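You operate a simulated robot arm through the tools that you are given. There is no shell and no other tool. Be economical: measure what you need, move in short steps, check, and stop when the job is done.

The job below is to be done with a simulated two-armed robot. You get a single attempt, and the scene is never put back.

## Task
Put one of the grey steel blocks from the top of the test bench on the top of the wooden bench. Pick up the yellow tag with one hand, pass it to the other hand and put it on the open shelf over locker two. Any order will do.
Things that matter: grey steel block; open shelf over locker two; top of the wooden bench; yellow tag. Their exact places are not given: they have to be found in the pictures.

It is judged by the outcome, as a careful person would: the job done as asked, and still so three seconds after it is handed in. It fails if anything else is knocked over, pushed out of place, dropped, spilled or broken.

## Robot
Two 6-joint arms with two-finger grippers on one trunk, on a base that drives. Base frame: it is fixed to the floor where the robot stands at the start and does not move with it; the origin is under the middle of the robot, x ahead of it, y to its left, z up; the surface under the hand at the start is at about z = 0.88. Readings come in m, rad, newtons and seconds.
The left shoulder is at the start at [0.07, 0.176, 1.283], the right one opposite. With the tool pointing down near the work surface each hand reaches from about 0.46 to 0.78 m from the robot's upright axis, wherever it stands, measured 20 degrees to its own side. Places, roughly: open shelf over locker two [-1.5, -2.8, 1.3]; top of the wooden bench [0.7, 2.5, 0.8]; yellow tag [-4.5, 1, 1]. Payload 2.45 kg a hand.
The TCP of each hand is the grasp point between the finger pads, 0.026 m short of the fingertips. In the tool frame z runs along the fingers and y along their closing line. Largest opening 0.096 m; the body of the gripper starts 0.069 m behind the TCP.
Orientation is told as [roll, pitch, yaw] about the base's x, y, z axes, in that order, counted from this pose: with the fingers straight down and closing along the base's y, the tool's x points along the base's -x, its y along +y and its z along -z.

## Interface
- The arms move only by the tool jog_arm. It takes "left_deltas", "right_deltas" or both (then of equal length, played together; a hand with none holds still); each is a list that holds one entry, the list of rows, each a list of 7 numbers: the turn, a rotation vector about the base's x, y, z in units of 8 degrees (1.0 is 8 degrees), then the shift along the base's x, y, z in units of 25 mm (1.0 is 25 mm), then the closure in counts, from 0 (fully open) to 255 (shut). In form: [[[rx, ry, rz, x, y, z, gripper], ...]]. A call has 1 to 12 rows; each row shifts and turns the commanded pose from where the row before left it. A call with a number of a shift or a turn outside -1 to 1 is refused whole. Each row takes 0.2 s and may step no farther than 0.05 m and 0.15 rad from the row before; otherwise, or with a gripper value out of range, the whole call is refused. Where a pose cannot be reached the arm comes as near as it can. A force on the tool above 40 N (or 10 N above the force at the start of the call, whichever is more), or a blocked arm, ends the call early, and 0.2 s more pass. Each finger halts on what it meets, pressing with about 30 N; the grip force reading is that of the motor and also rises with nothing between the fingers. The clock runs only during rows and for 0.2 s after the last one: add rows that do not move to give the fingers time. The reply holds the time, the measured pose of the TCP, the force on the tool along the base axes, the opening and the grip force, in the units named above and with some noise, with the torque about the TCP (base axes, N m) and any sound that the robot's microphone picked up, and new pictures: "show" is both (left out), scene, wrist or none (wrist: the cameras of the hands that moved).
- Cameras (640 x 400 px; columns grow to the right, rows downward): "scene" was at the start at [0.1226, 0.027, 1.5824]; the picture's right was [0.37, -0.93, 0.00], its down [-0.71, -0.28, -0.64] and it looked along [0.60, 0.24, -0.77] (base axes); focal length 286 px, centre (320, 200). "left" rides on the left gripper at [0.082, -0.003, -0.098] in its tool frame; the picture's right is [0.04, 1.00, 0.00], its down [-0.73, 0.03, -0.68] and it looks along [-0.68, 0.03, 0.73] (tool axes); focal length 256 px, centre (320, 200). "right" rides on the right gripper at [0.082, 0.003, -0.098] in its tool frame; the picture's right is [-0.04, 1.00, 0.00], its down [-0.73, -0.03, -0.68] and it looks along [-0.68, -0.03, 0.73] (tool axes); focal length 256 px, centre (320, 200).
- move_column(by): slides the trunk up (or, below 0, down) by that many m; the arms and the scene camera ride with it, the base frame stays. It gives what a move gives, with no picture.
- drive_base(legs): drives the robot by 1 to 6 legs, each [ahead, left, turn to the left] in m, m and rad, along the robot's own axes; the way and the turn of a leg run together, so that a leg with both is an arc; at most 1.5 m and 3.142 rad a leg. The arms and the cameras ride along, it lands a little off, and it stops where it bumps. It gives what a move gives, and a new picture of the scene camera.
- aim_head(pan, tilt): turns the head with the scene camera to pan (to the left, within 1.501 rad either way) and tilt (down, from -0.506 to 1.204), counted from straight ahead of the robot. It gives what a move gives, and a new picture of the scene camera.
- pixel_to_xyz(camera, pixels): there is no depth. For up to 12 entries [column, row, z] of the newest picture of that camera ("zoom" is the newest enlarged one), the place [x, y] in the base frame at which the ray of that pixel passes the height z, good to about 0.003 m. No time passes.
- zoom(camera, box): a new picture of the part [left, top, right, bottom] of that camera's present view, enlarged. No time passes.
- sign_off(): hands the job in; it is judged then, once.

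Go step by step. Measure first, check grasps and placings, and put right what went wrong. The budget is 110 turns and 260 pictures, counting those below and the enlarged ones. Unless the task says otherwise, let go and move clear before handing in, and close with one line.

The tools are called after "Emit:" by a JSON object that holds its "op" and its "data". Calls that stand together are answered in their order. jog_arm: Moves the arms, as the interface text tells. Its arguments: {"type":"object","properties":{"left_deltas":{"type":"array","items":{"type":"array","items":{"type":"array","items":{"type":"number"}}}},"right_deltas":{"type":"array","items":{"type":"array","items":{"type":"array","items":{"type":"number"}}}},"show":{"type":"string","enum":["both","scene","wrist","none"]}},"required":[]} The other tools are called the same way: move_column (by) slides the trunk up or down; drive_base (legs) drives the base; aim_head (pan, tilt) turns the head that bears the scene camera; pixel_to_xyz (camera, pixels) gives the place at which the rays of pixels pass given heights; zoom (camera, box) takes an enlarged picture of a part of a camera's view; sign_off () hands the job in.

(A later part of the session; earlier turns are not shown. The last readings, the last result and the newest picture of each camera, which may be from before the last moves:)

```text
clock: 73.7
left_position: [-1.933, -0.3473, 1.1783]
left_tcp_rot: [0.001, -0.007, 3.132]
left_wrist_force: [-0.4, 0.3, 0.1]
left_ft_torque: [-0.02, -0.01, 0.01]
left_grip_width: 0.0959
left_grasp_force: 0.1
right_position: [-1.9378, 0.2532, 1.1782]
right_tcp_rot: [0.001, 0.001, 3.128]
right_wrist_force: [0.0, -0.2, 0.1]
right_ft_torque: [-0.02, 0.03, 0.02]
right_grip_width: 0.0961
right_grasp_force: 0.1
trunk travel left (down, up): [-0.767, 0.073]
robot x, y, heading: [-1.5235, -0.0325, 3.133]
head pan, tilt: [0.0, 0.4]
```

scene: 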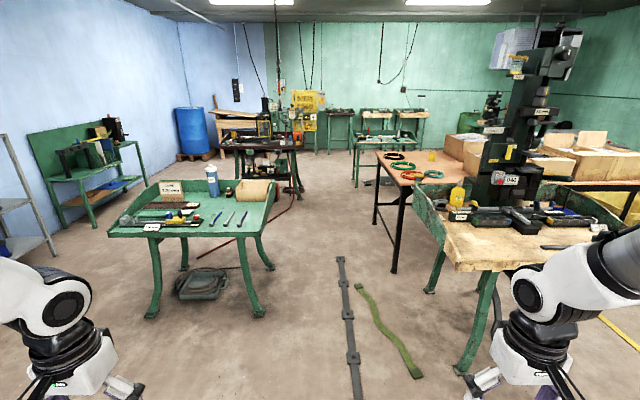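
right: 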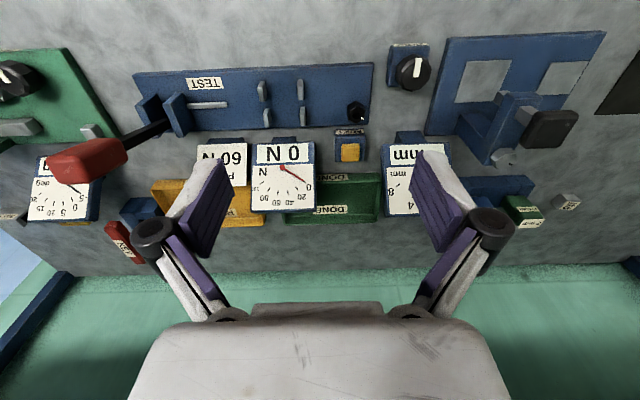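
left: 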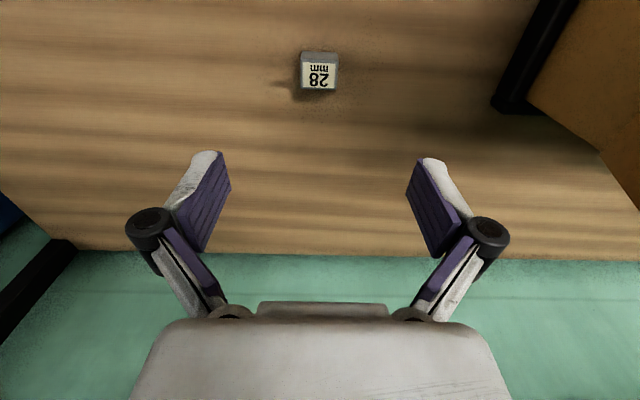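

The yellow tag stands at pixel (432,156) on the box table's south end, and an aisle leads there between the green table and the drill table. I'll measure it.

Emit:
{"op": "pixel_to_xyz", "data": {"camera": "scene", "pixels": [[432, 160, 0.85], [394, 272, 0.0], [376, 222, 0.0], [268, 268, 0.0], [258, 314, 0.0], [340, 260, 0.0], [355, 390, 0.0], [360, 288, 0.0], [416, 377, 0.0], [408, 187, 0.85], [376, 155, 0.85], [428, 290, 0.0]]}}

Emit:
{"op": "zoom", "data": {"camera": "scene", "box": [340, 130, 500, 230]}}

Emit:
{"op": "zoom", "data": {"camera": "scene", "box": [300, 240, 460, 400]}}

```text
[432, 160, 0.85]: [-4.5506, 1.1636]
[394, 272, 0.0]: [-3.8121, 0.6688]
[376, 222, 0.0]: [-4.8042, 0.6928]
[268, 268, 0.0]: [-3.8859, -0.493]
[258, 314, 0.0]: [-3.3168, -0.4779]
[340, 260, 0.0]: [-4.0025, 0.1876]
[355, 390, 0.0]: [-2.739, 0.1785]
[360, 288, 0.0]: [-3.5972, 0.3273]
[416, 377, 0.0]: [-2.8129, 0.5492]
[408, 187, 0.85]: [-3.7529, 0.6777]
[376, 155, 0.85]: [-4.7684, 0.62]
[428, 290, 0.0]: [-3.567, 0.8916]
```

```text
4.00 times, centred on (420, 180) of scene
```

zoom: 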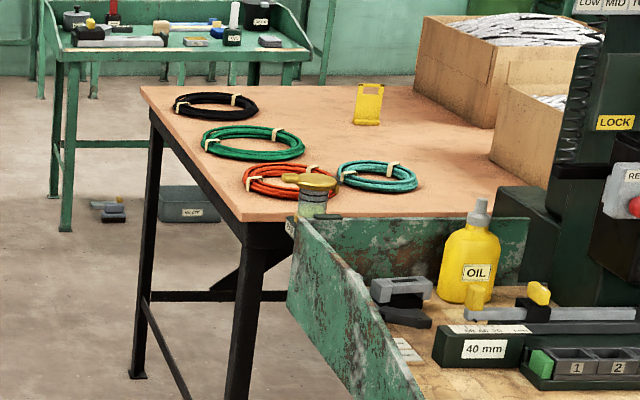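

```text
2.50 times, centred on (380, 320) of scene
```

zoom: 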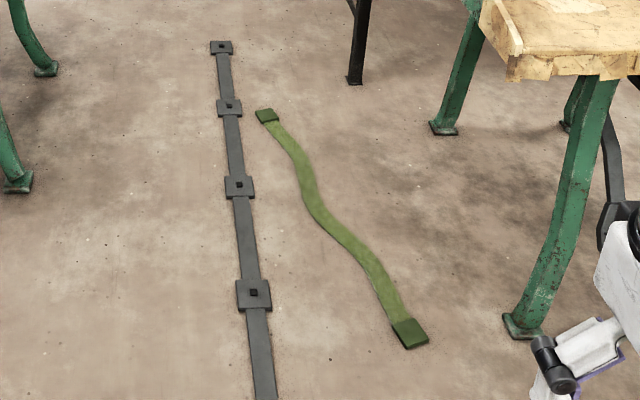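

The tag is at about (−4.55, 1.16); the table's south edge is at y 0.65 and its back edge near x −4.78. The aisle between y −0.45 and 0.5 looks passable, so I'll drive in carefully and look again.

Emit:
{"op": "drive_base", "data": {"legs": [[0.8, -0.03, 0.01]]}}

Emit:
{"op": "aim_head", "data": {"pan": -0.15, "tilt": 0.55}}

```text
clock: 78.0
left_position: [-2.7264, -0.3256, 1.1782]
left_tcp_rot: [-0.001, -0.009, -3.132]
left_wrist_force: [1.0, 1.3, -0.2]
left_ft_torque: [0.01, -0.02, 0.0]
left_grip_width: 0.096
left_grasp_force: 0.2
right_position: [-2.7461, 0.2744, 1.1792]
right_tcp_rot: [0.001, 0.0, -3.133]
right_wrist_force: [0.2, -0.9, -0.3]
right_ft_torque: [0.01, -0.02, 0.01]
right_grip_width: 0.0959
right_grasp_force: 0.1
trunk travel left (down, up): [-0.767, 0.073]
robot x, y, heading: [-2.3265, 0.002, -3.13]
head pan, tilt: [0.0, 0.4]
```

scene: 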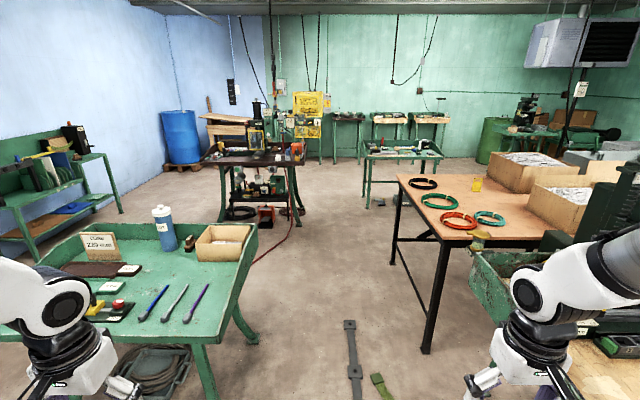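

```text
clock: 78.7
left_position: [-2.7277, -0.3271, 1.1787]
left_tcp_rot: [0.001, -0.007, -3.131]
left_wrist_force: [-0.7, -1.0, -0.6]
left_ft_torque: [-0.01, -0.01, -0.03]
left_grip_width: 0.0957
left_grasp_force: 0.1
right_position: [-2.7467, 0.2747, 1.1784]
right_tcp_rot: [0.0, 0.002, -3.134]
right_wrist_force: [-0.2, -0.2, 0.2]
right_ft_torque: [-0.04, -0.01, 0.01]
right_grip_width: 0.0958
right_grasp_force: 0.0
trunk travel left (down, up): [-0.767, 0.073]
robot x, y, heading: [-2.3235, -0.0018, -3.133]
head pan, tilt: [-0.15, 0.55]
```

scene: 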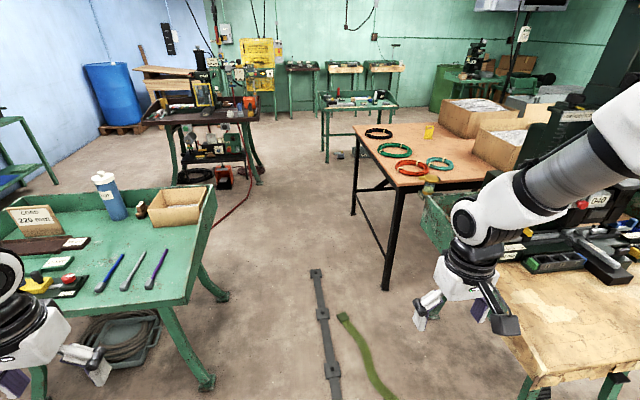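

Behind the box table there is open floor up to the small green table near (330,160). I'll measure that gap.

Emit:
{"op": "pixel_to_xyz", "data": {"camera": "scene", "pixels": [[328, 163, 0.0], [352, 215, 0.0], [387, 290, 0.0], [262, 185, 0.0], [203, 390, 0.0], [225, 302, 0.0], [214, 187, 0.85], [188, 305, 0.85], [430, 138, 0.86], [500, 262, 0.88], [397, 108, 0.8], [320, 112, 0.8]]}}

Emit:
{"op": "zoom", "data": {"camera": "scene", "box": [310, 70, 470, 170]}}

```text
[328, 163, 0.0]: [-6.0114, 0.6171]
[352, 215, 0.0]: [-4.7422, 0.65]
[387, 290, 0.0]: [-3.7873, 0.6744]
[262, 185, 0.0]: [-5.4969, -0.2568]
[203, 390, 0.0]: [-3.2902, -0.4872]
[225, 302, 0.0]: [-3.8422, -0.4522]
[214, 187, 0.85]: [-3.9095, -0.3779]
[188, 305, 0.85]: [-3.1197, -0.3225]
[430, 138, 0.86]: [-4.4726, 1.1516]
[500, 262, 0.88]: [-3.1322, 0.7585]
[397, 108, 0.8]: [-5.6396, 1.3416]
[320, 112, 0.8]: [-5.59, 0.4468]
```

```text
4.00 times, centred on (390, 120) of scene
```

zoom: 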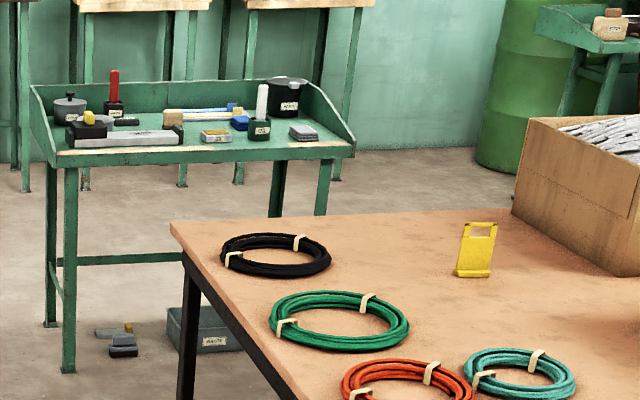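

The gap behind the box table runs from x −4.8 to −5.6, which is wide enough to reach the tag from behind. I'll drive down the aisle to x≈−4.35 and turn right in steps.

Emit:
{"op": "drive_base", "data": {"legs": [[1.2, 0, -0.01], [0.83, -0.08, 0]]}}

Emit:
{"op": "aim_head", "data": {"pan": 0.3, "tilt": 0.8}}

Emit:
{"op": "aim_head", "data": {"pan": -0.8, "tilt": 0.6}}

```text
clock: 88.8
left_position: [-4.756, -0.2509, 1.1782]
left_tcp_rot: [0.001, -0.01, 3.143]
left_wrist_force: [0.3, -0.5, 0.7]
left_ft_torque: [0.03, 0.02, 0.01]
left_grip_width: 0.0961
left_grasp_force: 0.0
right_position: [-4.7692, 0.3502, 1.1796]
right_tcp_rot: [0.002, 0.002, 3.14]
right_wrist_force: [0.5, -0.3, 0.6]
right_ft_torque: [-0.03, -0.02, 0.0]
right_grip_width: 0.0959
right_grasp_force: 0.1
trunk travel left (down, up): [-0.767, 0.073]
robot x, y, heading: [-4.3476, 0.0707, 3.138]
head pan, tilt: [-0.15, 0.55]
```

scene: 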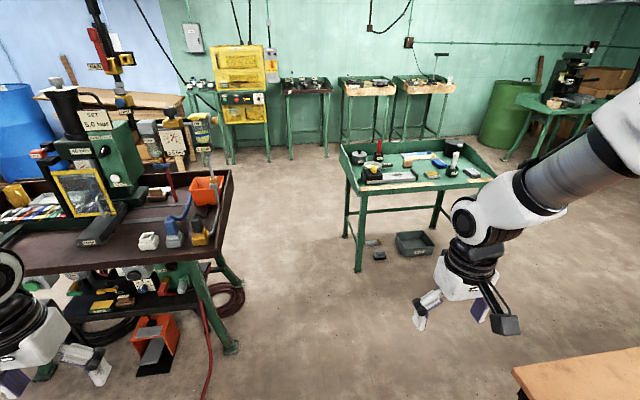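

```text
clock: 89.7
left_position: [-4.757, -0.2506, 1.1778]
left_tcp_rot: [-0.001, -0.006, 3.142]
left_wrist_force: [0.6, 0.1, 0.8]
left_ft_torque: [0.0, -0.03, -0.01]
left_grip_width: 0.096
left_grasp_force: 0.1
right_position: [-4.7693, 0.3509, 1.1777]
right_tcp_rot: [0.002, 0.001, 3.139]
right_wrist_force: [-0.3, -0.1, -0.3]
right_ft_torque: [0.03, -0.02, -0.03]
right_grip_width: 0.096
right_grasp_force: 0.1
trunk travel left (down, up): [-0.767, 0.073]
robot x, y, heading: [-4.3548, 0.0707, 3.138]
head pan, tilt: [0.3, 0.799]
```

scene: 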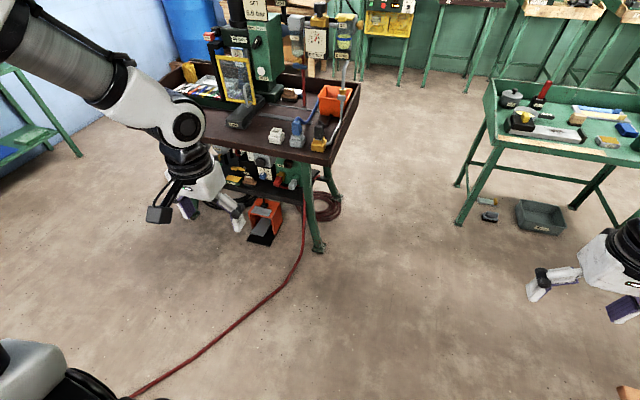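

```text
clock: 91.0
left_position: [-4.7568, -0.251, 1.1793]
left_tcp_rot: [0.0, -0.007, 3.142]
left_wrist_force: [-0.1, 0.3, 0.6]
left_ft_torque: [-0.02, 0.03, 0.03]
left_grip_width: 0.0957
left_grasp_force: 0.1
right_position: [-4.7697, 0.3517, 1.1791]
right_tcp_rot: [0.002, 0.003, 3.137]
right_wrist_force: [0.4, -0.3, 0.6]
right_ft_torque: [0.02, -0.02, 0.01]
right_grip_width: 0.0963
right_grasp_force: 0.0
trunk travel left (down, up): [-0.767, 0.073]
robot x, y, heading: [-4.3536, 0.0709, 3.137]
head pan, tilt: [-0.799, 0.6]
```

scene: 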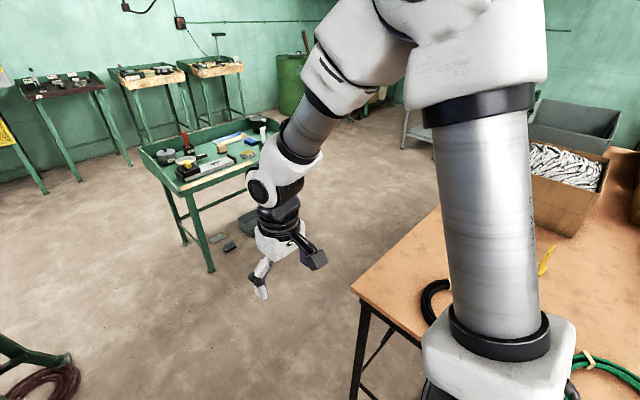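

The tag is at pixel (547,260) and the floor behind the table is open. I'll turn right to face +x here, then back up behind the table's end.

Emit:
{"op": "drive_base", "data": {"legs": [[0, 0, -1.57], [0, 0, -1.567], [-0.8, 0, 0]]}}

Emit:
{"op": "aim_head", "data": {"pan": 0.9, "tilt": 0.75}}

```text
clock: 102.8
left_position: [-4.751, 0.3756, 1.1781]
left_tcp_rot: [0.0, -0.009, 0.049]
left_wrist_force: [0.4, -0.2, -0.2]
left_ft_torque: [0.01, 0.02, -0.01]
left_grip_width: 0.0961
left_grasp_force: 0.0
right_position: [-4.7087, -0.2234, 1.177]
right_tcp_rot: [0.001, 0.002, 0.046]
right_wrist_force: [1.0, 0.0, 0.0]
right_ft_torque: [-0.02, -0.02, 0.02]
right_grip_width: 0.096
right_grasp_force: 0.1
trunk travel left (down, up): [-0.767, 0.073]
robot x, y, heading: [-5.1408, 0.0288, 0.046]
head pan, tilt: [-0.799, 0.6]
```

scene: 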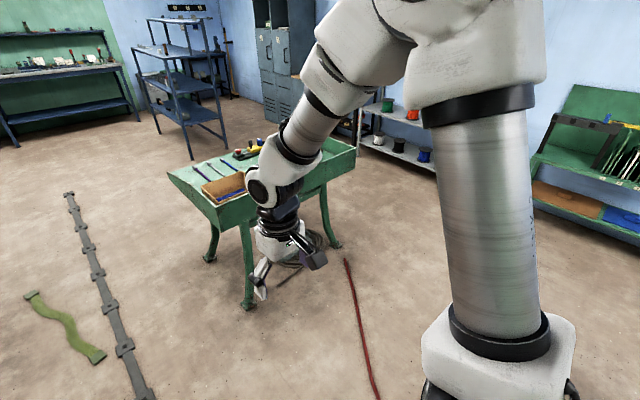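

```text
clock: 104.5
left_position: [-4.7515, 0.3744, 1.1783]
left_tcp_rot: [0.0, -0.008, 0.051]
left_wrist_force: [-0.6, -0.1, -1.0]
left_ft_torque: [-0.01, 0.02, -0.02]
left_grip_width: 0.096
left_grasp_force: 0.0
right_position: [-4.7088, -0.2237, 1.1785]
right_tcp_rot: [0.004, 0.003, 0.047]
right_wrist_force: [0.2, 0.0, -0.4]
right_ft_torque: [0.01, -0.03, 0.0]
right_grip_width: 0.0961
right_grasp_force: 0.0
trunk travel left (down, up): [-0.767, 0.073]
robot x, y, heading: [-5.137, 0.0371, 0.053]
head pan, tilt: [0.901, 0.75]
```

scene: 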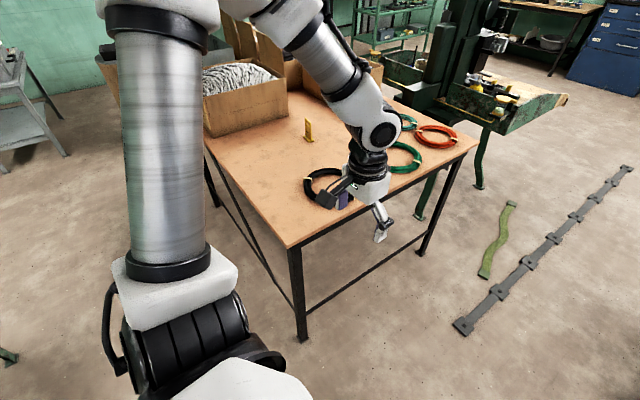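

The tag is at pixel (307,135), with the parts box close beyond it. I'll measure the tag, the box and the table edge before strafing in.

Emit:
{"op": "pixel_to_xyz", "data": {"camera": "scene", "pixels": [[308, 140, 0.85], [308, 140, 0.9], [289, 247, 0.85], [203, 138, 0.85], [213, 137, 0.85], [289, 118, 0.85], [302, 338, 0.0], [330, 200, 0.85]]}}

Emit:
{"op": "zoom", "data": {"camera": "scene", "box": [190, 60, 350, 160]}}

```text
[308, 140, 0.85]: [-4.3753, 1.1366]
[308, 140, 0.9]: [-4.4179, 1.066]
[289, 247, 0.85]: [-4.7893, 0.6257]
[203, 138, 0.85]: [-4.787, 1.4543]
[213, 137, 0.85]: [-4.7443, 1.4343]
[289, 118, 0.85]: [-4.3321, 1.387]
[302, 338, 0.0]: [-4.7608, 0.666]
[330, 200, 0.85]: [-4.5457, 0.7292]
```

```text
4.00 times, centred on (270, 110) of scene
```

zoom: 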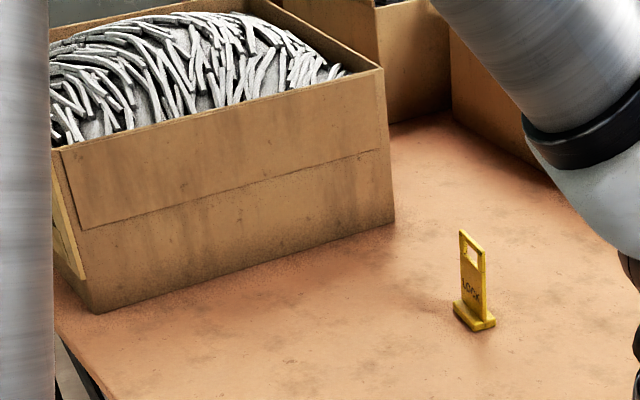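

The tag is a small yellow "LOCK" stand at about (−4.40, 1.11), 0.29 m short of the box. I'll straighten the heading and strafe left behind the table.

Emit:
{"op": "drive_base", "data": {"legs": [[0, 0, -0.05], [0, 0.91, 0]]}}

Emit:
{"op": "aim_head", "data": {"pan": 0.2, "tilt": 0.75}}

```text
clock: 109.7
left_position: [-4.7389, 1.2579, 1.1793]
left_tcp_rot: [-0.001, -0.005, 0.005]
left_wrist_force: [0.1, -0.4, -0.7]
left_ft_torque: [0.0, 0.01, -0.01]
left_grip_width: 0.0962
left_grasp_force: 0.2
right_position: [-4.7222, 0.6561, 1.1787]
right_tcp_rot: [0.002, 0.003, 0.001]
right_wrist_force: [-0.8, 0.4, 0.3]
right_ft_torque: [0.01, 0.01, 0.0]
right_grip_width: 0.0959
right_grasp_force: 0.2
trunk travel left (down, up): [-0.767, 0.073]
robot x, y, heading: [-5.1393, 0.9368, 0.004]
head pan, tilt: [0.901, 0.75]
```

scene: 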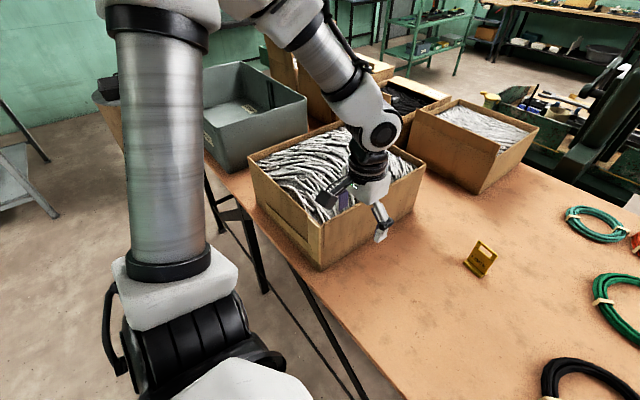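

```text
clock: 110.8
left_position: [-4.7388, 1.2569, 1.1777]
left_tcp_rot: [0.0, -0.007, 0.006]
left_wrist_force: [0.2, 0.2, 0.3]
left_ft_torque: [0.0, -0.01, -0.01]
left_grip_width: 0.0962
left_grasp_force: 0.1
right_position: [-4.722, 0.6571, 1.1788]
right_tcp_rot: [0.004, 0.002, 0.002]
right_wrist_force: [0.2, -0.1, 1.0]
right_ft_torque: [-0.02, 0.0, -0.01]
right_grip_width: 0.0961
right_grasp_force: 0.0
trunk travel left (down, up): [-0.767, 0.073]
robot x, y, heading: [-5.1411, 0.9345, 0.005]
head pan, tilt: [0.201, 0.75]
```

scene: 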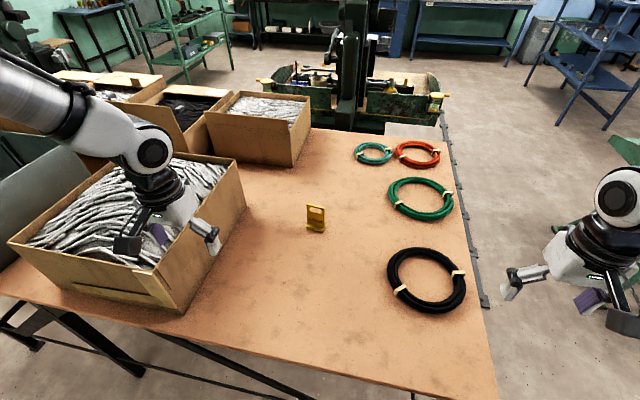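

The tag stands at pixel (315,222), facing the camera, with clear table around it. I'll zoom and measure it and the box.

Emit:
{"op": "zoom", "data": {"camera": "scene", "box": [285, 190, 349, 240]}}

Emit:
{"op": "pixel_to_xyz", "data": {"camera": "scene", "pixels": [[315, 232, 0.88], [306, 232, 0.88], [325, 232, 0.88], [315, 232, 0.86], [308, 206, 0.95], [323, 209, 0.95], [183, 313, 0.88], [247, 208, 0.88], [243, 160, 1.07], [497, 400, 0.88]]}}

```text
8.00 times, centred on (317, 215) of scene
```

zoom: 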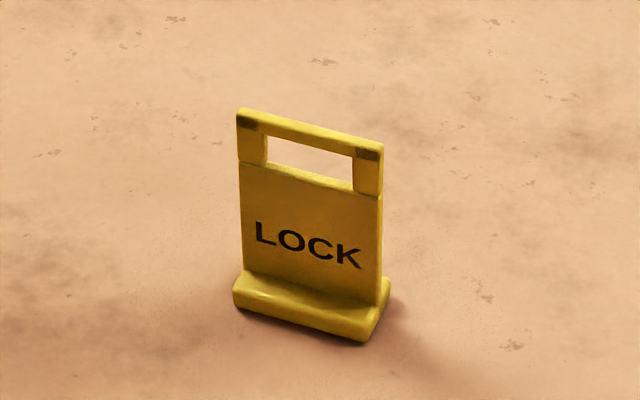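

```text
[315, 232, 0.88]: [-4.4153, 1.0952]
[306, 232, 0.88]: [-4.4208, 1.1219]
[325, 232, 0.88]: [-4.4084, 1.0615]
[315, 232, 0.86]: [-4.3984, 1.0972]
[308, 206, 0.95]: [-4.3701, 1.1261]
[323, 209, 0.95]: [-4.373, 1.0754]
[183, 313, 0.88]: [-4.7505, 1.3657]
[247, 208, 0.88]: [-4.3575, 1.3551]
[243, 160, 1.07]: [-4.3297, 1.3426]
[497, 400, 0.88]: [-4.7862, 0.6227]
```

Emit:
{"op": "pixel_to_xyz", "data": {"camera": "scene", "pixels": [[306.4, 228.6, 0.88], [322.6, 232.75, 0.88], [306.5, 204.3, 0.95], [324.9, 208.5, 0.95], [306.5, 204.3, 0.96], [324.9, 208.5, 0.96], [328.7, 226, 0.885]]}}

Emit:
{"op": "aim_head", "data": {"pan": 0.2, "tilt": 1.0}}

```text
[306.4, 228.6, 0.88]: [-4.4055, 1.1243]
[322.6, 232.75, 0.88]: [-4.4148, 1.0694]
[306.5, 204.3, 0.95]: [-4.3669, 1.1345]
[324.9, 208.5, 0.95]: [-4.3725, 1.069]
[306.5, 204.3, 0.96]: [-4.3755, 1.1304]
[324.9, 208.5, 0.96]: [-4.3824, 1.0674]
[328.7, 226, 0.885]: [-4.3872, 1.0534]
```

```text
clock: 111.5
left_position: [-4.738, 1.2592, 1.1771]
left_tcp_rot: [0.0, -0.007, 0.005]
left_wrist_force: [0.0, -0.9, -0.7]
left_ft_torque: [-0.05, 0.02, 0.0]
left_grip_width: 0.096
left_grasp_force: 0.0
right_position: [-4.7231, 0.6579, 1.1784]
right_tcp_rot: [0.002, 0.002, 0.003]
right_wrist_force: [0.6, -0.8, -0.6]
right_ft_torque: [-0.02, 0.0, 0.02]
right_grip_width: 0.0961
right_grasp_force: 0.1
trunk travel left (down, up): [-0.767, 0.073]
robot x, y, heading: [-5.1427, 0.9336, 0.004]
head pan, tilt: [0.201, 1.0]
```

scene: 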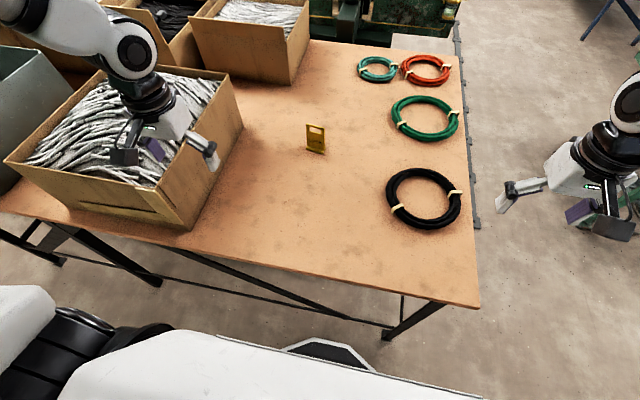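

The tag's width runs nearly along y (yaw about −0.13), base centre near (−4.40, 1.097). I'll check how far the robot's front is from the table edge before moving slightly closer.

Emit:
{"op": "pixel_to_xyz", "data": {"camera": "scene", "pixels": [[322, 340, 0.0], [322, 340, 0.3], [322, 340, 0.6], [322, 340, 0.9], [330, 278, 0.88]]}}

Emit:
{"op": "zoom", "data": {"camera": "scene", "box": [160, 250, 480, 400]}}

```text
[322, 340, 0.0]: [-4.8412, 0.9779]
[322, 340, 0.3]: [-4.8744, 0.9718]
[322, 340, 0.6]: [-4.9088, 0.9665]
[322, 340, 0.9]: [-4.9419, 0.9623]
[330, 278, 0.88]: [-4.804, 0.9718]
```

```text
2.00 times, centred on (320, 325) of scene
```

zoom: 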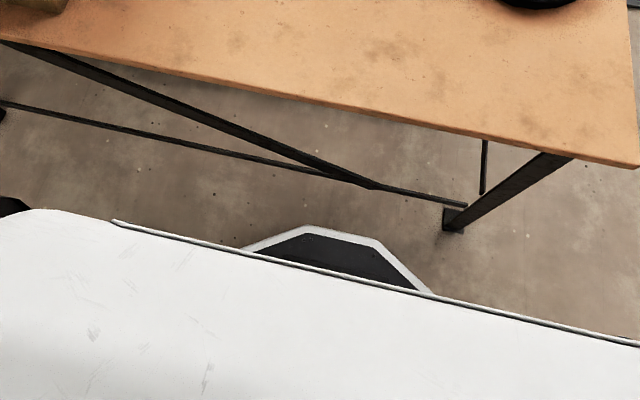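

The bumper front is at x≈−4.87, leaving about 0.09 m to the table. I'll go forward 0.045 m and bring the left hand above the tag.

Emit:
{"op": "drive_base", "data": {"legs": [[0.045, 0, 0]]}}

Emit:
{"op": "jog_arm", "data": {"left_deltas": [[[0, 0, 0, 0.9, -0.6, 0, 0], [0, 0, -0.15, 0.95, -0.6, 0, 0], [0, 0, -0.15, 0.95, -0.6, 0, 0], [0, 0, -0.15, 0.95, -0.6, 0, 0], [0, 0, -0.15, 0.95, -0.6, 0, 0], [0, 0, -0.15, 0.95, -0.6, 0, 0], [0, 0, -0.15, 0.95, -0.6, 0, 0], [0, 0, 0, 0.95, -0.6, 0, 0], [0, 0, 0, 0.95, -0.6, 0, 0], [0, 0, 0, 0.95, -0.6, 0, 0], [0, 0, 0, 0.95, -0.5, 0, 0], [0, 0, 0, 0, 0, 0, 0]]]}}

```text
clock: 112.4
left_position: [-4.6998, 1.2582, 1.1812]
left_tcp_rot: [0.0, -0.017, 0.004]
left_wrist_force: [-0.5, -0.6, -0.4]
left_ft_torque: [0.0, -0.06, 0.04]
left_grip_width: 0.0958
left_grasp_force: 0.1
right_position: [-4.6858, 0.6572, 1.1825]
right_tcp_rot: [0.001, -0.006, 0.003]
right_wrist_force: [-1.0, 0.9, -0.1]
right_ft_torque: [-0.03, -0.04, 0.0]
right_grip_width: 0.0961
right_grasp_force: 0.1
trunk travel left (down, up): [-0.767, 0.073]
robot x, y, heading: [-5.0927, 0.9323, 0.008]
head pan, tilt: [0.201, 1.0]
```

scene: 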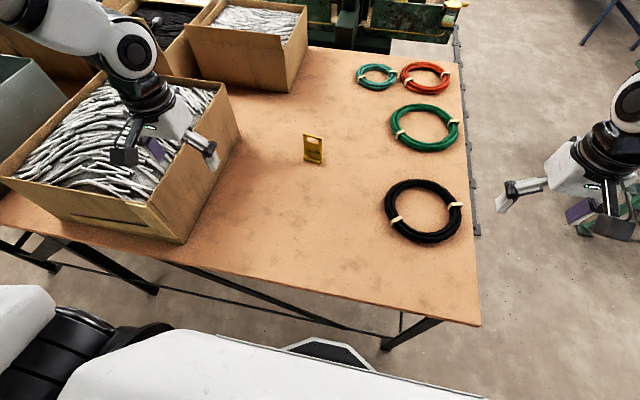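

```text
clock: 115.0
left_position: [-4.4351, 1.0964, 1.1787]
left_tcp_rot: [0.0, -0.008, -0.12]
left_wrist_force: [-0.5, -0.7, -0.6]
left_ft_torque: [-0.01, 0.03, -0.01]
left_grip_width: 0.0961
left_grasp_force: 0.1
right_position: [-4.6784, 0.6583, 1.1793]
right_tcp_rot: [0.003, 0.001, 0.003]
right_wrist_force: [-0.1, 0.3, -0.5]
right_ft_torque: [0.0, -0.03, 0.0]
right_grip_width: 0.0961
right_grasp_force: 0.0
trunk travel left (down, up): [-0.767, 0.073]
robot x, y, heading: [-5.0965, 0.9383, -0.0]
head pan, tilt: [0.201, 1.0]
```

scene: 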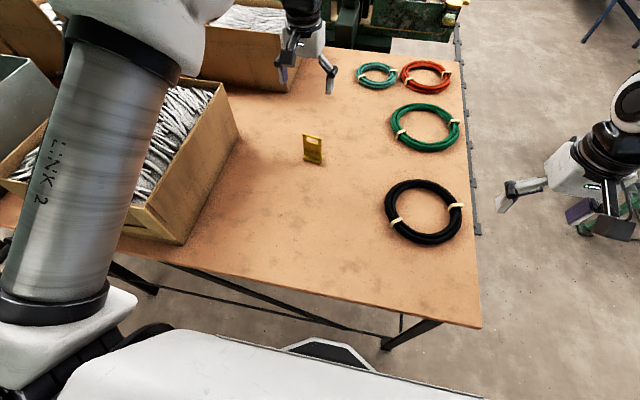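
left: 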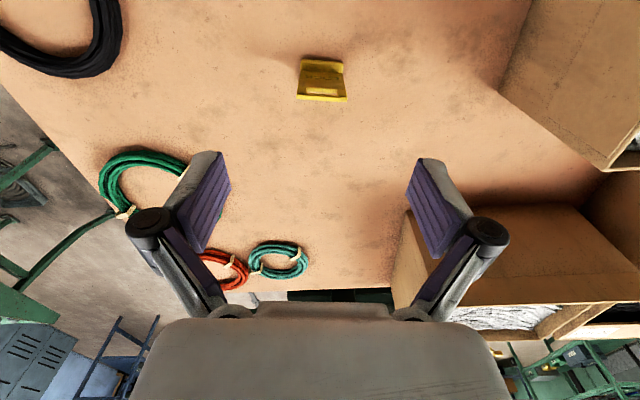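

Emit:
{"op": "zoom", "data": {"camera": "left", "box": [280, 40, 376, 120]}}

Emit:
{"op": "pixel_to_xyz", "data": {"camera": "left", "pixels": [[296, 96, 0.95], [347, 102, 0.95], [296, 96, 0.97], [347, 102, 0.97], [304, 58, 0.88], [343, 62, 0.88]]}}

Emit:
{"op": "pixel_to_xyz", "data": {"camera": "scene", "pixels": [[304, 162, 0.88], [320, 165, 0.88], [303, 134, 0.95], [322, 138, 0.95], [303, 134, 0.97], [322, 138, 0.97]]}}

```text
5.00 times, centred on (328, 80) of left
```

zoom: 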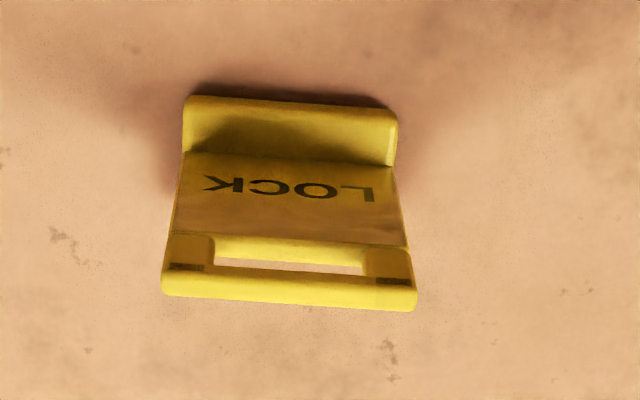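

```text
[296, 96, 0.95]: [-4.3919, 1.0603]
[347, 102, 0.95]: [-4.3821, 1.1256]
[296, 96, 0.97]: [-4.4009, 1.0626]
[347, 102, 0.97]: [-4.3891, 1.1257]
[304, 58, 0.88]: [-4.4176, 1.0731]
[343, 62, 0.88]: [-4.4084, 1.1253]
```

```text
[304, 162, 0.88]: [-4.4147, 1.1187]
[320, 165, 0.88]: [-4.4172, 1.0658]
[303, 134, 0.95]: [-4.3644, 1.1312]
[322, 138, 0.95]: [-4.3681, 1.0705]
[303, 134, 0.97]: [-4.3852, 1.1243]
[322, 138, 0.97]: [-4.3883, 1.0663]
```

Both cameras agree: the tag's top is at z≈0.97, plate at x≈−4.39, y 1.066–1.125. I'll lower the left hand so only the top third of the side edges lies between the fingers.

Emit:
{"op": "jog_arm", "data": {"left_deltas": [[[0, 0, -0.1, 0.43, -0.01, -0.86, 0], [0, 0, -0.1, 0.43, -0.01, -0.86, 0], [0, 0, 0, 0.43, -0.01, -0.86, 0], [0, 0, 0, 0.43, -0.01, -0.86, 0], [0, 0, 0, 0, 0, -0.86, 0], [0, 0, 0, 0, 0, -0.86, 0], [0, 0, 0, 0, 0, -0.86, 0], [0, 0, 0, 0, 0, -0.8, 0], [0, 0, 0, 0, 0, -0.6, 0], [0, 0, 0, 0, 0, -0.6, 0], [0, 0, 0, 0, 0, -0.6, 0], [0, 0, 0, 0, 0, 0, 0]]]}}

```text
clock: 117.6
left_position: [-4.3907, 1.0967, 0.9623]
left_tcp_rot: [-0.001, -0.009, -0.148]
left_wrist_force: [-0.2, 0.6, 0.6]
left_ft_torque: [0.02, 0.0, 0.0]
left_grip_width: 0.0959
left_grasp_force: 0.1
right_position: [-4.6789, 0.6577, 1.1779]
right_tcp_rot: [0.0, 0.002, 0.004]
right_wrist_force: [0.4, 0.1, 0.0]
right_ft_torque: [0.0, -0.03, -0.03]
right_grip_width: 0.0962
right_grasp_force: 0.1
trunk travel left (down, up): [-0.767, 0.073]
robot x, y, heading: [-5.0988, 0.9376, 0.008]
head pan, tilt: [0.201, 1.0]
```

scene: 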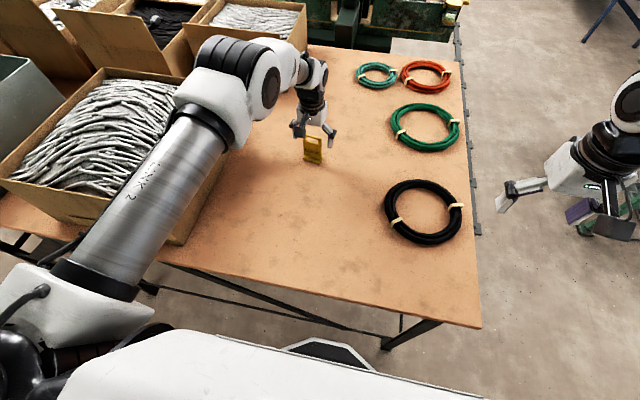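
left: 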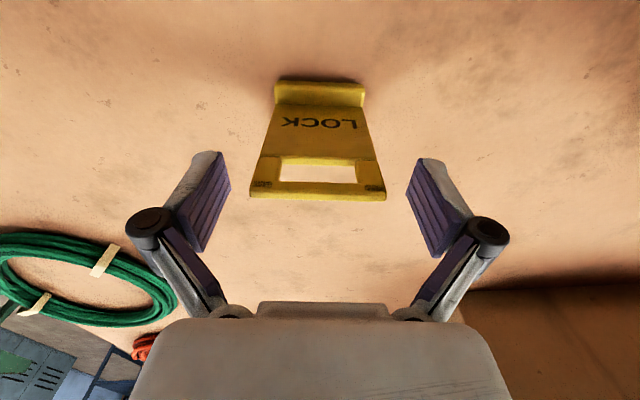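

The tag's top bar lies at rows 180–200, centred between the pads. I'll close the left hand.

Emit:
{"op": "jog_arm", "data": {"left_deltas": [[[0, 0, 0, 0, 0, 0, 255], [0, 0, 0, 0, 0, 0, 255], [0, 0, 0, 0, 0, 0, 255], [0, 0, 0, 0, 0, 0, 255]]], "show": "wrist"}}

```text
clock: 118.6
left_position: [-4.3905, 1.0937, 0.9643]
left_tcp_rot: [-0.001, -0.01, -0.147]
left_wrist_force: [2.5, -0.3, 7.2]
left_ft_torque: [-0.2, -0.13, 0.09]
left_grip_width: 0.0591
left_grasp_force: 30.3
right_position: [-4.6783, 0.6575, 1.1793]
right_tcp_rot: [0.003, 0.0, 0.003]
right_wrist_force: [0.7, -0.4, -0.3]
right_ft_torque: [0.01, 0.02, 0.02]
right_grip_width: 0.0958
right_grasp_force: 0.0
trunk travel left (down, up): [-0.767, 0.073]
robot x, y, heading: [-5.0948, 0.9357, 0.006]
head pan, tilt: [0.201, 1.0]
```

left: 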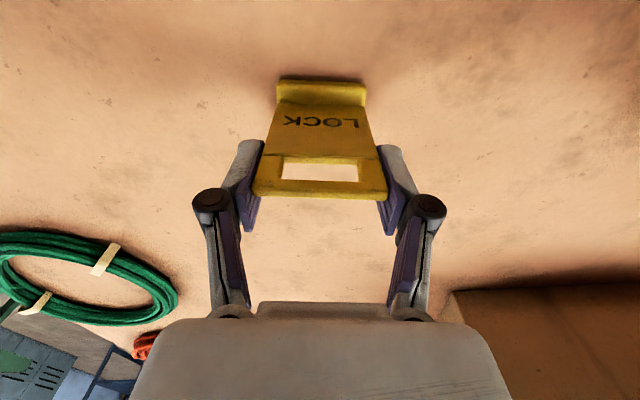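

The left hand holds the tag at 0.059 m with 30 N. I'll lift it straight up.

Emit:
{"op": "jog_arm", "data": {"left_deltas": [[[0, 0, 0, 0, 0, 0.5, 255], [0, 0, 0, 0, 0, 1, 255], [0, 0, 0, 0, 0, 1, 255], [0, 0, 0, 0, 0, 1, 255], [0, 0, 0, 0, 0, 1, 255], [0, 0, 0, -0.2, 0, 1, 255], [0, 0, 0, -0.6, -0.2, 1, 255], [0, 0, 0, -0.8, -0.3, 1, 255], [0, 0, 0, -0.8, -0.3, 1, 255], [0, 0, 0, -0.8, -0.3, 1, 255], [0, 0, 0, -0.8, -0.3, 0.5, 255], [0, 0, 0, 0, 0, 0, 255]]]}}

```text
clock: 121.2
left_position: [-4.4898, 1.0595, 1.2136]
left_tcp_rot: [0.001, -0.007, -0.149]
left_wrist_force: [-0.4, -0.2, -1.1]
left_ft_torque: [-0.02, 0.01, 0.0]
left_grip_width: 0.059
left_grasp_force: 29.8
right_position: [-4.6774, 0.6589, 1.1794]
right_tcp_rot: [0.002, 0.003, 0.004]
right_wrist_force: [0.4, 0.0, 0.3]
right_ft_torque: [-0.01, -0.01, 0.01]
right_grip_width: 0.0959
right_grasp_force: 0.1
trunk travel left (down, up): [-0.767, 0.073]
robot x, y, heading: [-5.1002, 0.9338, 0.006]
head pan, tilt: [0.201, 1.0]
```

scene: 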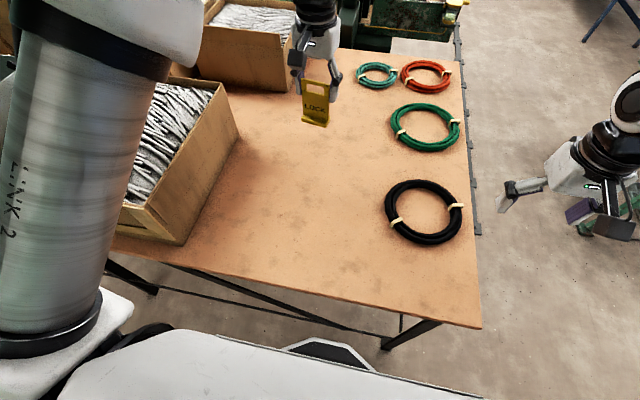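
left: 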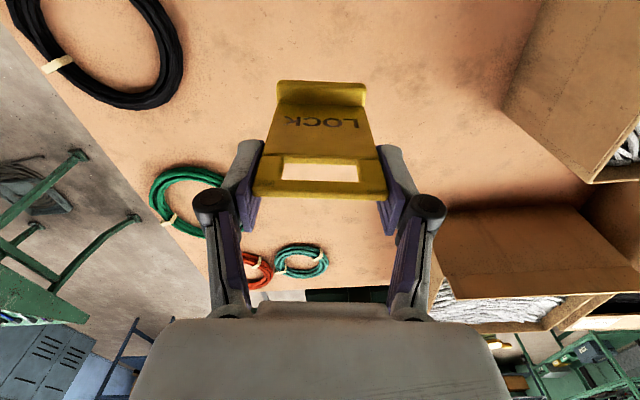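

The tag hangs level between the left fingers. Now I'll point the right hand nearly forward (10° below level), clear of the left hand, ready to take the tag's lower part by its faces.

Emit:
{"op": "jog_arm", "data": {"right_deltas": [[[0, -1, 0, 0.9, -0.2, 0.1, 0], [0, -1, 0, 0.9, -0.2, 0.1, 0], [0, -1, 0, 0.9, -0.2, 0.1, 0], [0, -1, 0, 0.9, -0.2, 0.1, 0], [0, -1, 0, 0.9, -0.2, 0.1, 0], [0, -1, 0, 0.9, -0.2, 0.1, 0], [0, -1, 0, 0.9, -0.2, 0.1, 0], [0, -1, 0, 0.9, -0.2, 0.1, 0], [0, -1, 0, 0.9, -0.2, 0.1, 0], [0, -1, 0, 0.9, -0.2, 0.1, 0], [0, 0, 0, 0, 0, 0, 0]]]}}

```text
clock: 123.6
left_position: [-4.4906, 1.064, 1.2125]
left_tcp_rot: [-0.002, -0.007, -0.149]
left_wrist_force: [0.4, 0.8, -1.3]
left_ft_torque: [-0.04, 0.0, 0.0]
left_grip_width: 0.0591
left_grasp_force: 29.9
right_position: [-4.5329, 0.5399, 1.2715]
right_tcp_rot: [-0.039, -1.192, 0.019]
right_wrist_force: [0.3, 0.3, -0.5]
right_ft_torque: [0.05, -0.01, -0.05]
right_grip_width: 0.0961
right_grasp_force: 0.0
right hand out of reach, approached as far as the arm can: row 4, 5, 8, 9, 10
trunk travel left (down, up): [-0.767, 0.073]
robot x, y, heading: [-5.0978, 0.9382, 0.009]
head pan, tilt: [0.201, 1.0]
```

scene: 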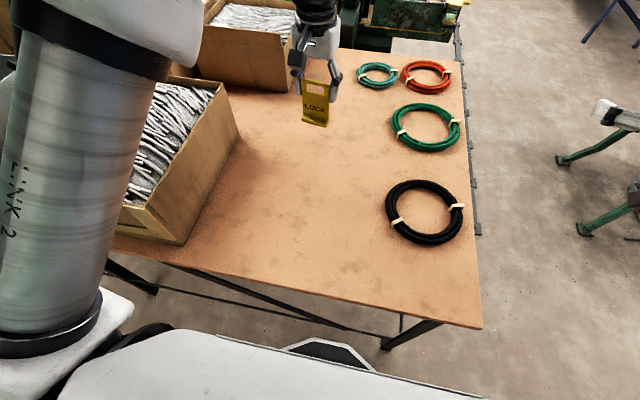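
right: 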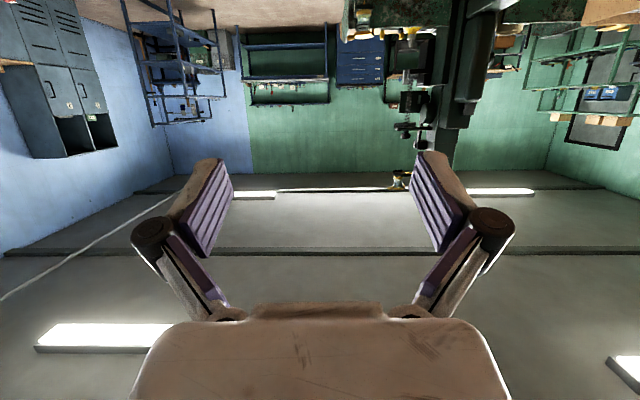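

The right hand stopped short of the commanded pose (−68° pitch). I'll add the left yaw, which I need anyway, and see whether the arm reaches that better.

Emit:
{"op": "jog_arm", "data": {"right_deltas": [[[0, 0, 1, 0, -0.3, 0, 0], [0, 0, 1, 0, -0.3, 0, 0], [0, 0, 1, 0, -0.3, 0, 0], [0, 0, 1, 0, -0.3, 0, 0], [0, 0, 1, 0, 0, 0, 0], [0, 0, 1, 0, 0, 0, 0], [0, 0, 1, 0, 0, 0, 0], [0, 0, 0.5, 0, 0, 0, 0], [0, 0, 0, 0, 0, 0, 0]]]}}

```text
clock: 125.6
left_position: [-4.4916, 1.0584, 1.2135]
left_tcp_rot: [0.0, -0.01, -0.147]
left_wrist_force: [-0.2, 0.0, -0.8]
left_ft_torque: [-0.01, 0.01, -0.01]
left_grip_width: 0.0591
left_grasp_force: 30.4
right_position: [-4.5093, 0.5212, 1.2456]
right_tcp_rot: [-0.044, -1.211, 0.973]
right_wrist_force: [-0.6, 0.1, 0.6]
right_ft_torque: [-0.01, 0.01, 0.0]
right_grip_width: 0.0963
right_grasp_force: 0.1
right hand out of reach, approached as far as the arm can: row 1, 2, 3, 4
trunk travel left (down, up): [-0.767, 0.073]
robot x, y, heading: [-5.099, 0.934, 0.007]
head pan, tilt: [0.201, 1.0]
```

scene: 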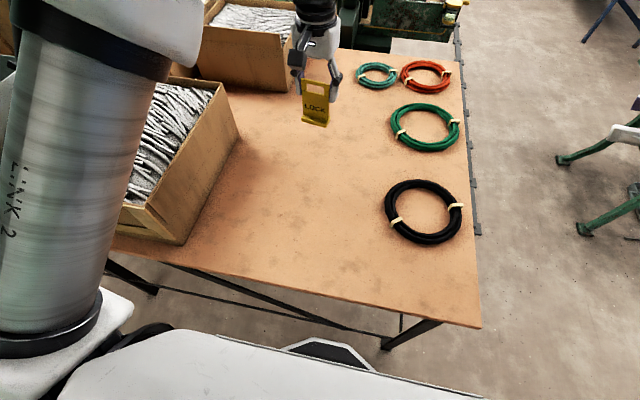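
right: 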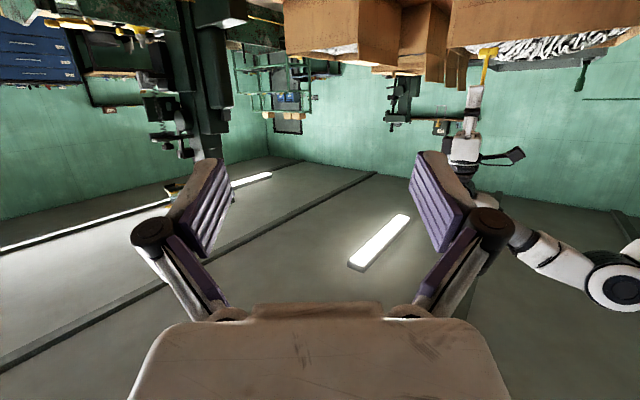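

The right hand now points 56° left of forward and 20° below level. I'll trim its pitch a little, and yaw and shift the left hand so the tag's plane lines up with the right hand.

Emit:
{"op": "jog_arm", "data": {"left_deltas": [[[0, 0, -0.46, 0.17, -0.88, 0, 255], [0, 0, -0.46, 0.17, -0.88, 0, 255], [0, 0, -0.46, 0.17, -0.88, 0, 255], [0, 0, -0.46, 0.17, -0.88, 0, 255], [0, 0, -0.46, 0.17, -0.88, 0, 255], [0, 0, -0.46, 0.17, -0.88, 0, 255], [0, 0, -0.46, 0.17, -0.88, 0, 255], [0, 0, 0, 0, 0, 0, 255]]], "right_deltas": [[[0.2, -0.14, 0, 0, 0, 0, 0], [0.2, -0.14, 0, 0, 0, 0, 0], [0.2, -0.14, 0, 0, 0, 0, 0], [0.2, -0.14, 0, 0, 0, 0, 0], [0.2, -0.14, 0, 0, 0, 0, 0], [0, 0, 0, 0, 0, 0, 0], [0, 0, 0, 0, 0, 0, 0], [0, 0, 0, 0, 0, 0, 0]]]}}

```text
clock: 127.4
left_position: [-4.4273, 0.9476, 1.2212]
left_tcp_rot: [-0.015, -0.013, -0.581]
left_wrist_force: [0.1, 0.1, -1.0]
left_ft_torque: [-0.02, -0.03, -0.04]
left_grip_width: 0.0588
left_grasp_force: 30.1
left hand out of reach, approached as far as the arm can: row 4, 5, 6, 7
right_position: [-4.5091, 0.5206, 1.2456]
right_tcp_rot: [-0.051, -1.382, 0.98]
right_wrist_force: [-0.8, -0.7, 0.4]
right_ft_torque: [0.02, 0.0, -0.03]
right_grip_width: 0.0959
right_grasp_force: 0.2
trunk travel left (down, up): [-0.767, 0.073]
robot x, y, heading: [-5.0964, 0.9348, 0.01]
head pan, tilt: [0.201, 1.0]
```

scene: 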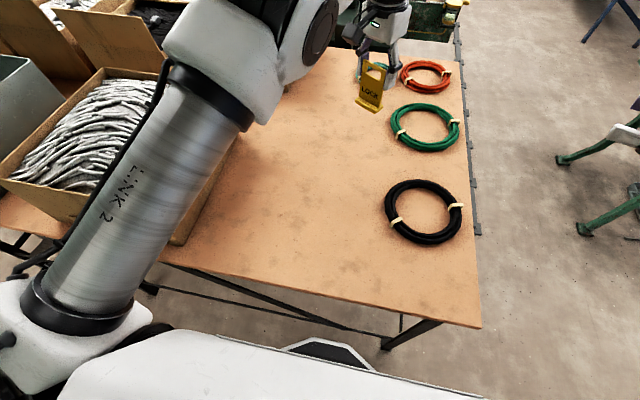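
right: 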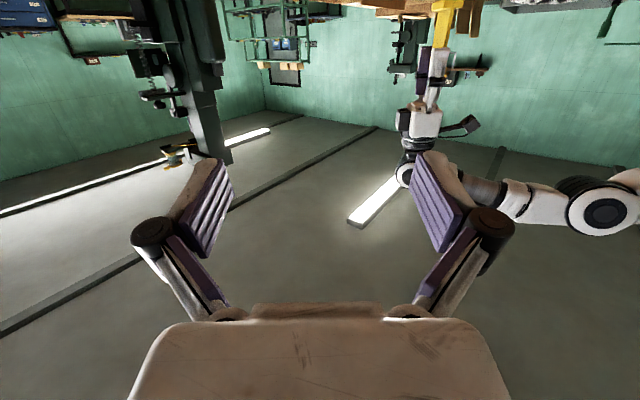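
left: 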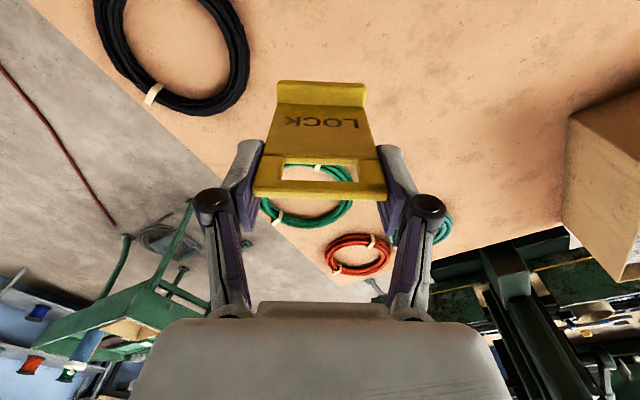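

The tag (left TCP at (−4.427, 0.948, 1.221)) is now in line with the right hand's heading of 56°. I'll bring the right hand to a spot 0.15 m short of it, at the height of the tag's lower half.

Emit:
{"op": "jog_arm", "data": {"right_deltas": [[[0, 0, 0, 0, 1, -0.25, 0], [0, 0, 0, 0, 1, -0.25, 0], [0, 0, 0, 0, 1, -0.25, 0], [0, 0, 0, 0, 1, -0.25, 0], [0, 0, 0, 0, 1, -0.25, 0], [0, 0, 0, 0, 1, -0.25, 0], [0, 0, 0, 0, 1, -0.25, 0], [0, 0, 0, 0, 1, -0.25, 0], [0, 0, 0, 0, 1, -0.25, 0], [0, 0, 0, 0, 1, -0.25, 0], [0, 0, 0, 0, 1, -0.25, 0], [0, 0, 0, 0, 1, -0.25, 0]]]}}

```text
clock: 130.0
left_position: [-4.4267, 0.95, 1.2217]
left_tcp_rot: [-0.014, -0.012, -0.582]
left_wrist_force: [0.9, 0.5, 0.5]
left_ft_torque: [-0.03, -0.01, 0.02]
left_grip_width: 0.0592
left_grasp_force: 30.4
right_position: [-4.5081, 0.8221, 1.1695]
right_tcp_rot: [-0.054, -1.381, 0.98]
right_wrist_force: [0.0, -0.3, -0.2]
right_ft_torque: [-0.03, -0.01, 0.03]
right_grip_width: 0.0958
right_grasp_force: 0.0
trunk travel left (down, up): [-0.767, 0.073]
robot x, y, heading: [-5.0958, 0.9362, 0.006]
head pan, tilt: [0.201, 1.0]
```

scene: 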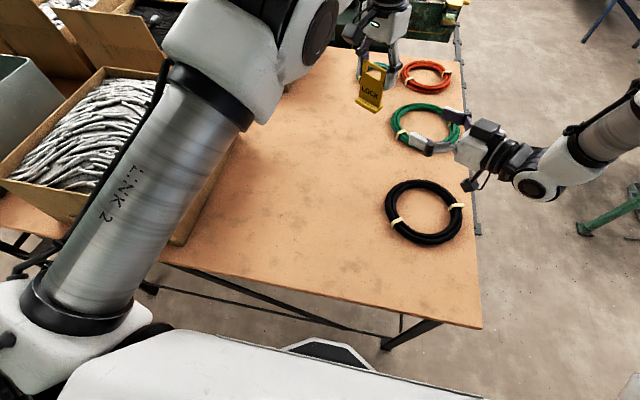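
right: 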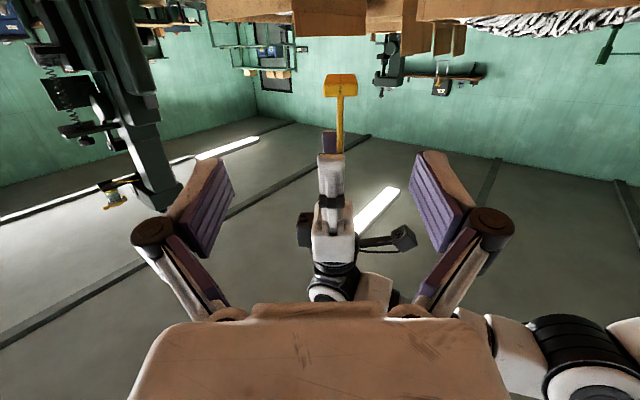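

The right camera shows the tag's plate edge-on at column 340, slightly right of the hand's axis: the right hand's true heading is about 3.4° short. I'll trim its yaw and look again.

Emit:
{"op": "jog_arm", "data": {"right_deltas": [[[0, 0, 0.43, 0, 0, 0, 0], [0, 0, 0, 0, 0, 0, 0]]], "show": "wrist"}}

Emit:
{"op": "zoom", "data": {"camera": "right", "box": [240, 60, 400, 160]}}

```text
clock: 130.6
left_position: [-4.4266, 0.949, 1.2222]
left_tcp_rot: [-0.014, -0.013, -0.583]
left_wrist_force: [0.7, -0.2, -0.4]
left_ft_torque: [-0.01, -0.01, 0.02]
left_grip_width: 0.0589
left_grasp_force: 30.2
right_position: [-4.5089, 0.8216, 1.1695]
right_tcp_rot: [-0.052, -1.38, 1.035]
right_wrist_force: [0.0, 1.1, 0.3]
right_ft_torque: [0.0, 0.03, 0.01]
right_grip_width: 0.0959
right_grasp_force: 0.0
trunk travel left (down, up): [-0.767, 0.073]
robot x, y, heading: [-5.0996, 0.935, 0.003]
head pan, tilt: [0.201, 1.0]
```

right: 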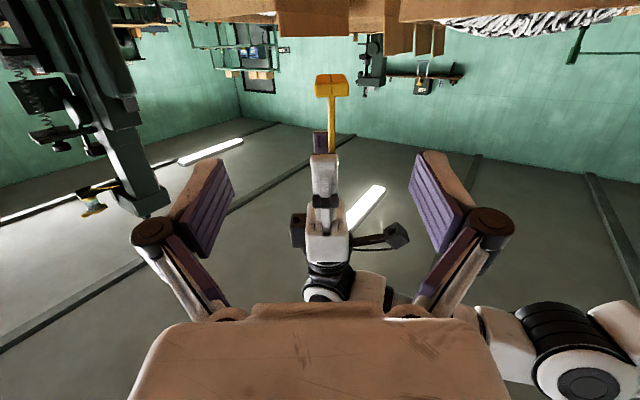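

```text
4.00 times, centred on (320, 110) of right
```

zoom: 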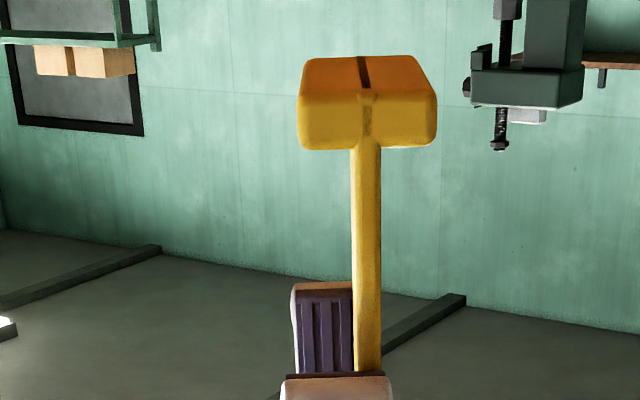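

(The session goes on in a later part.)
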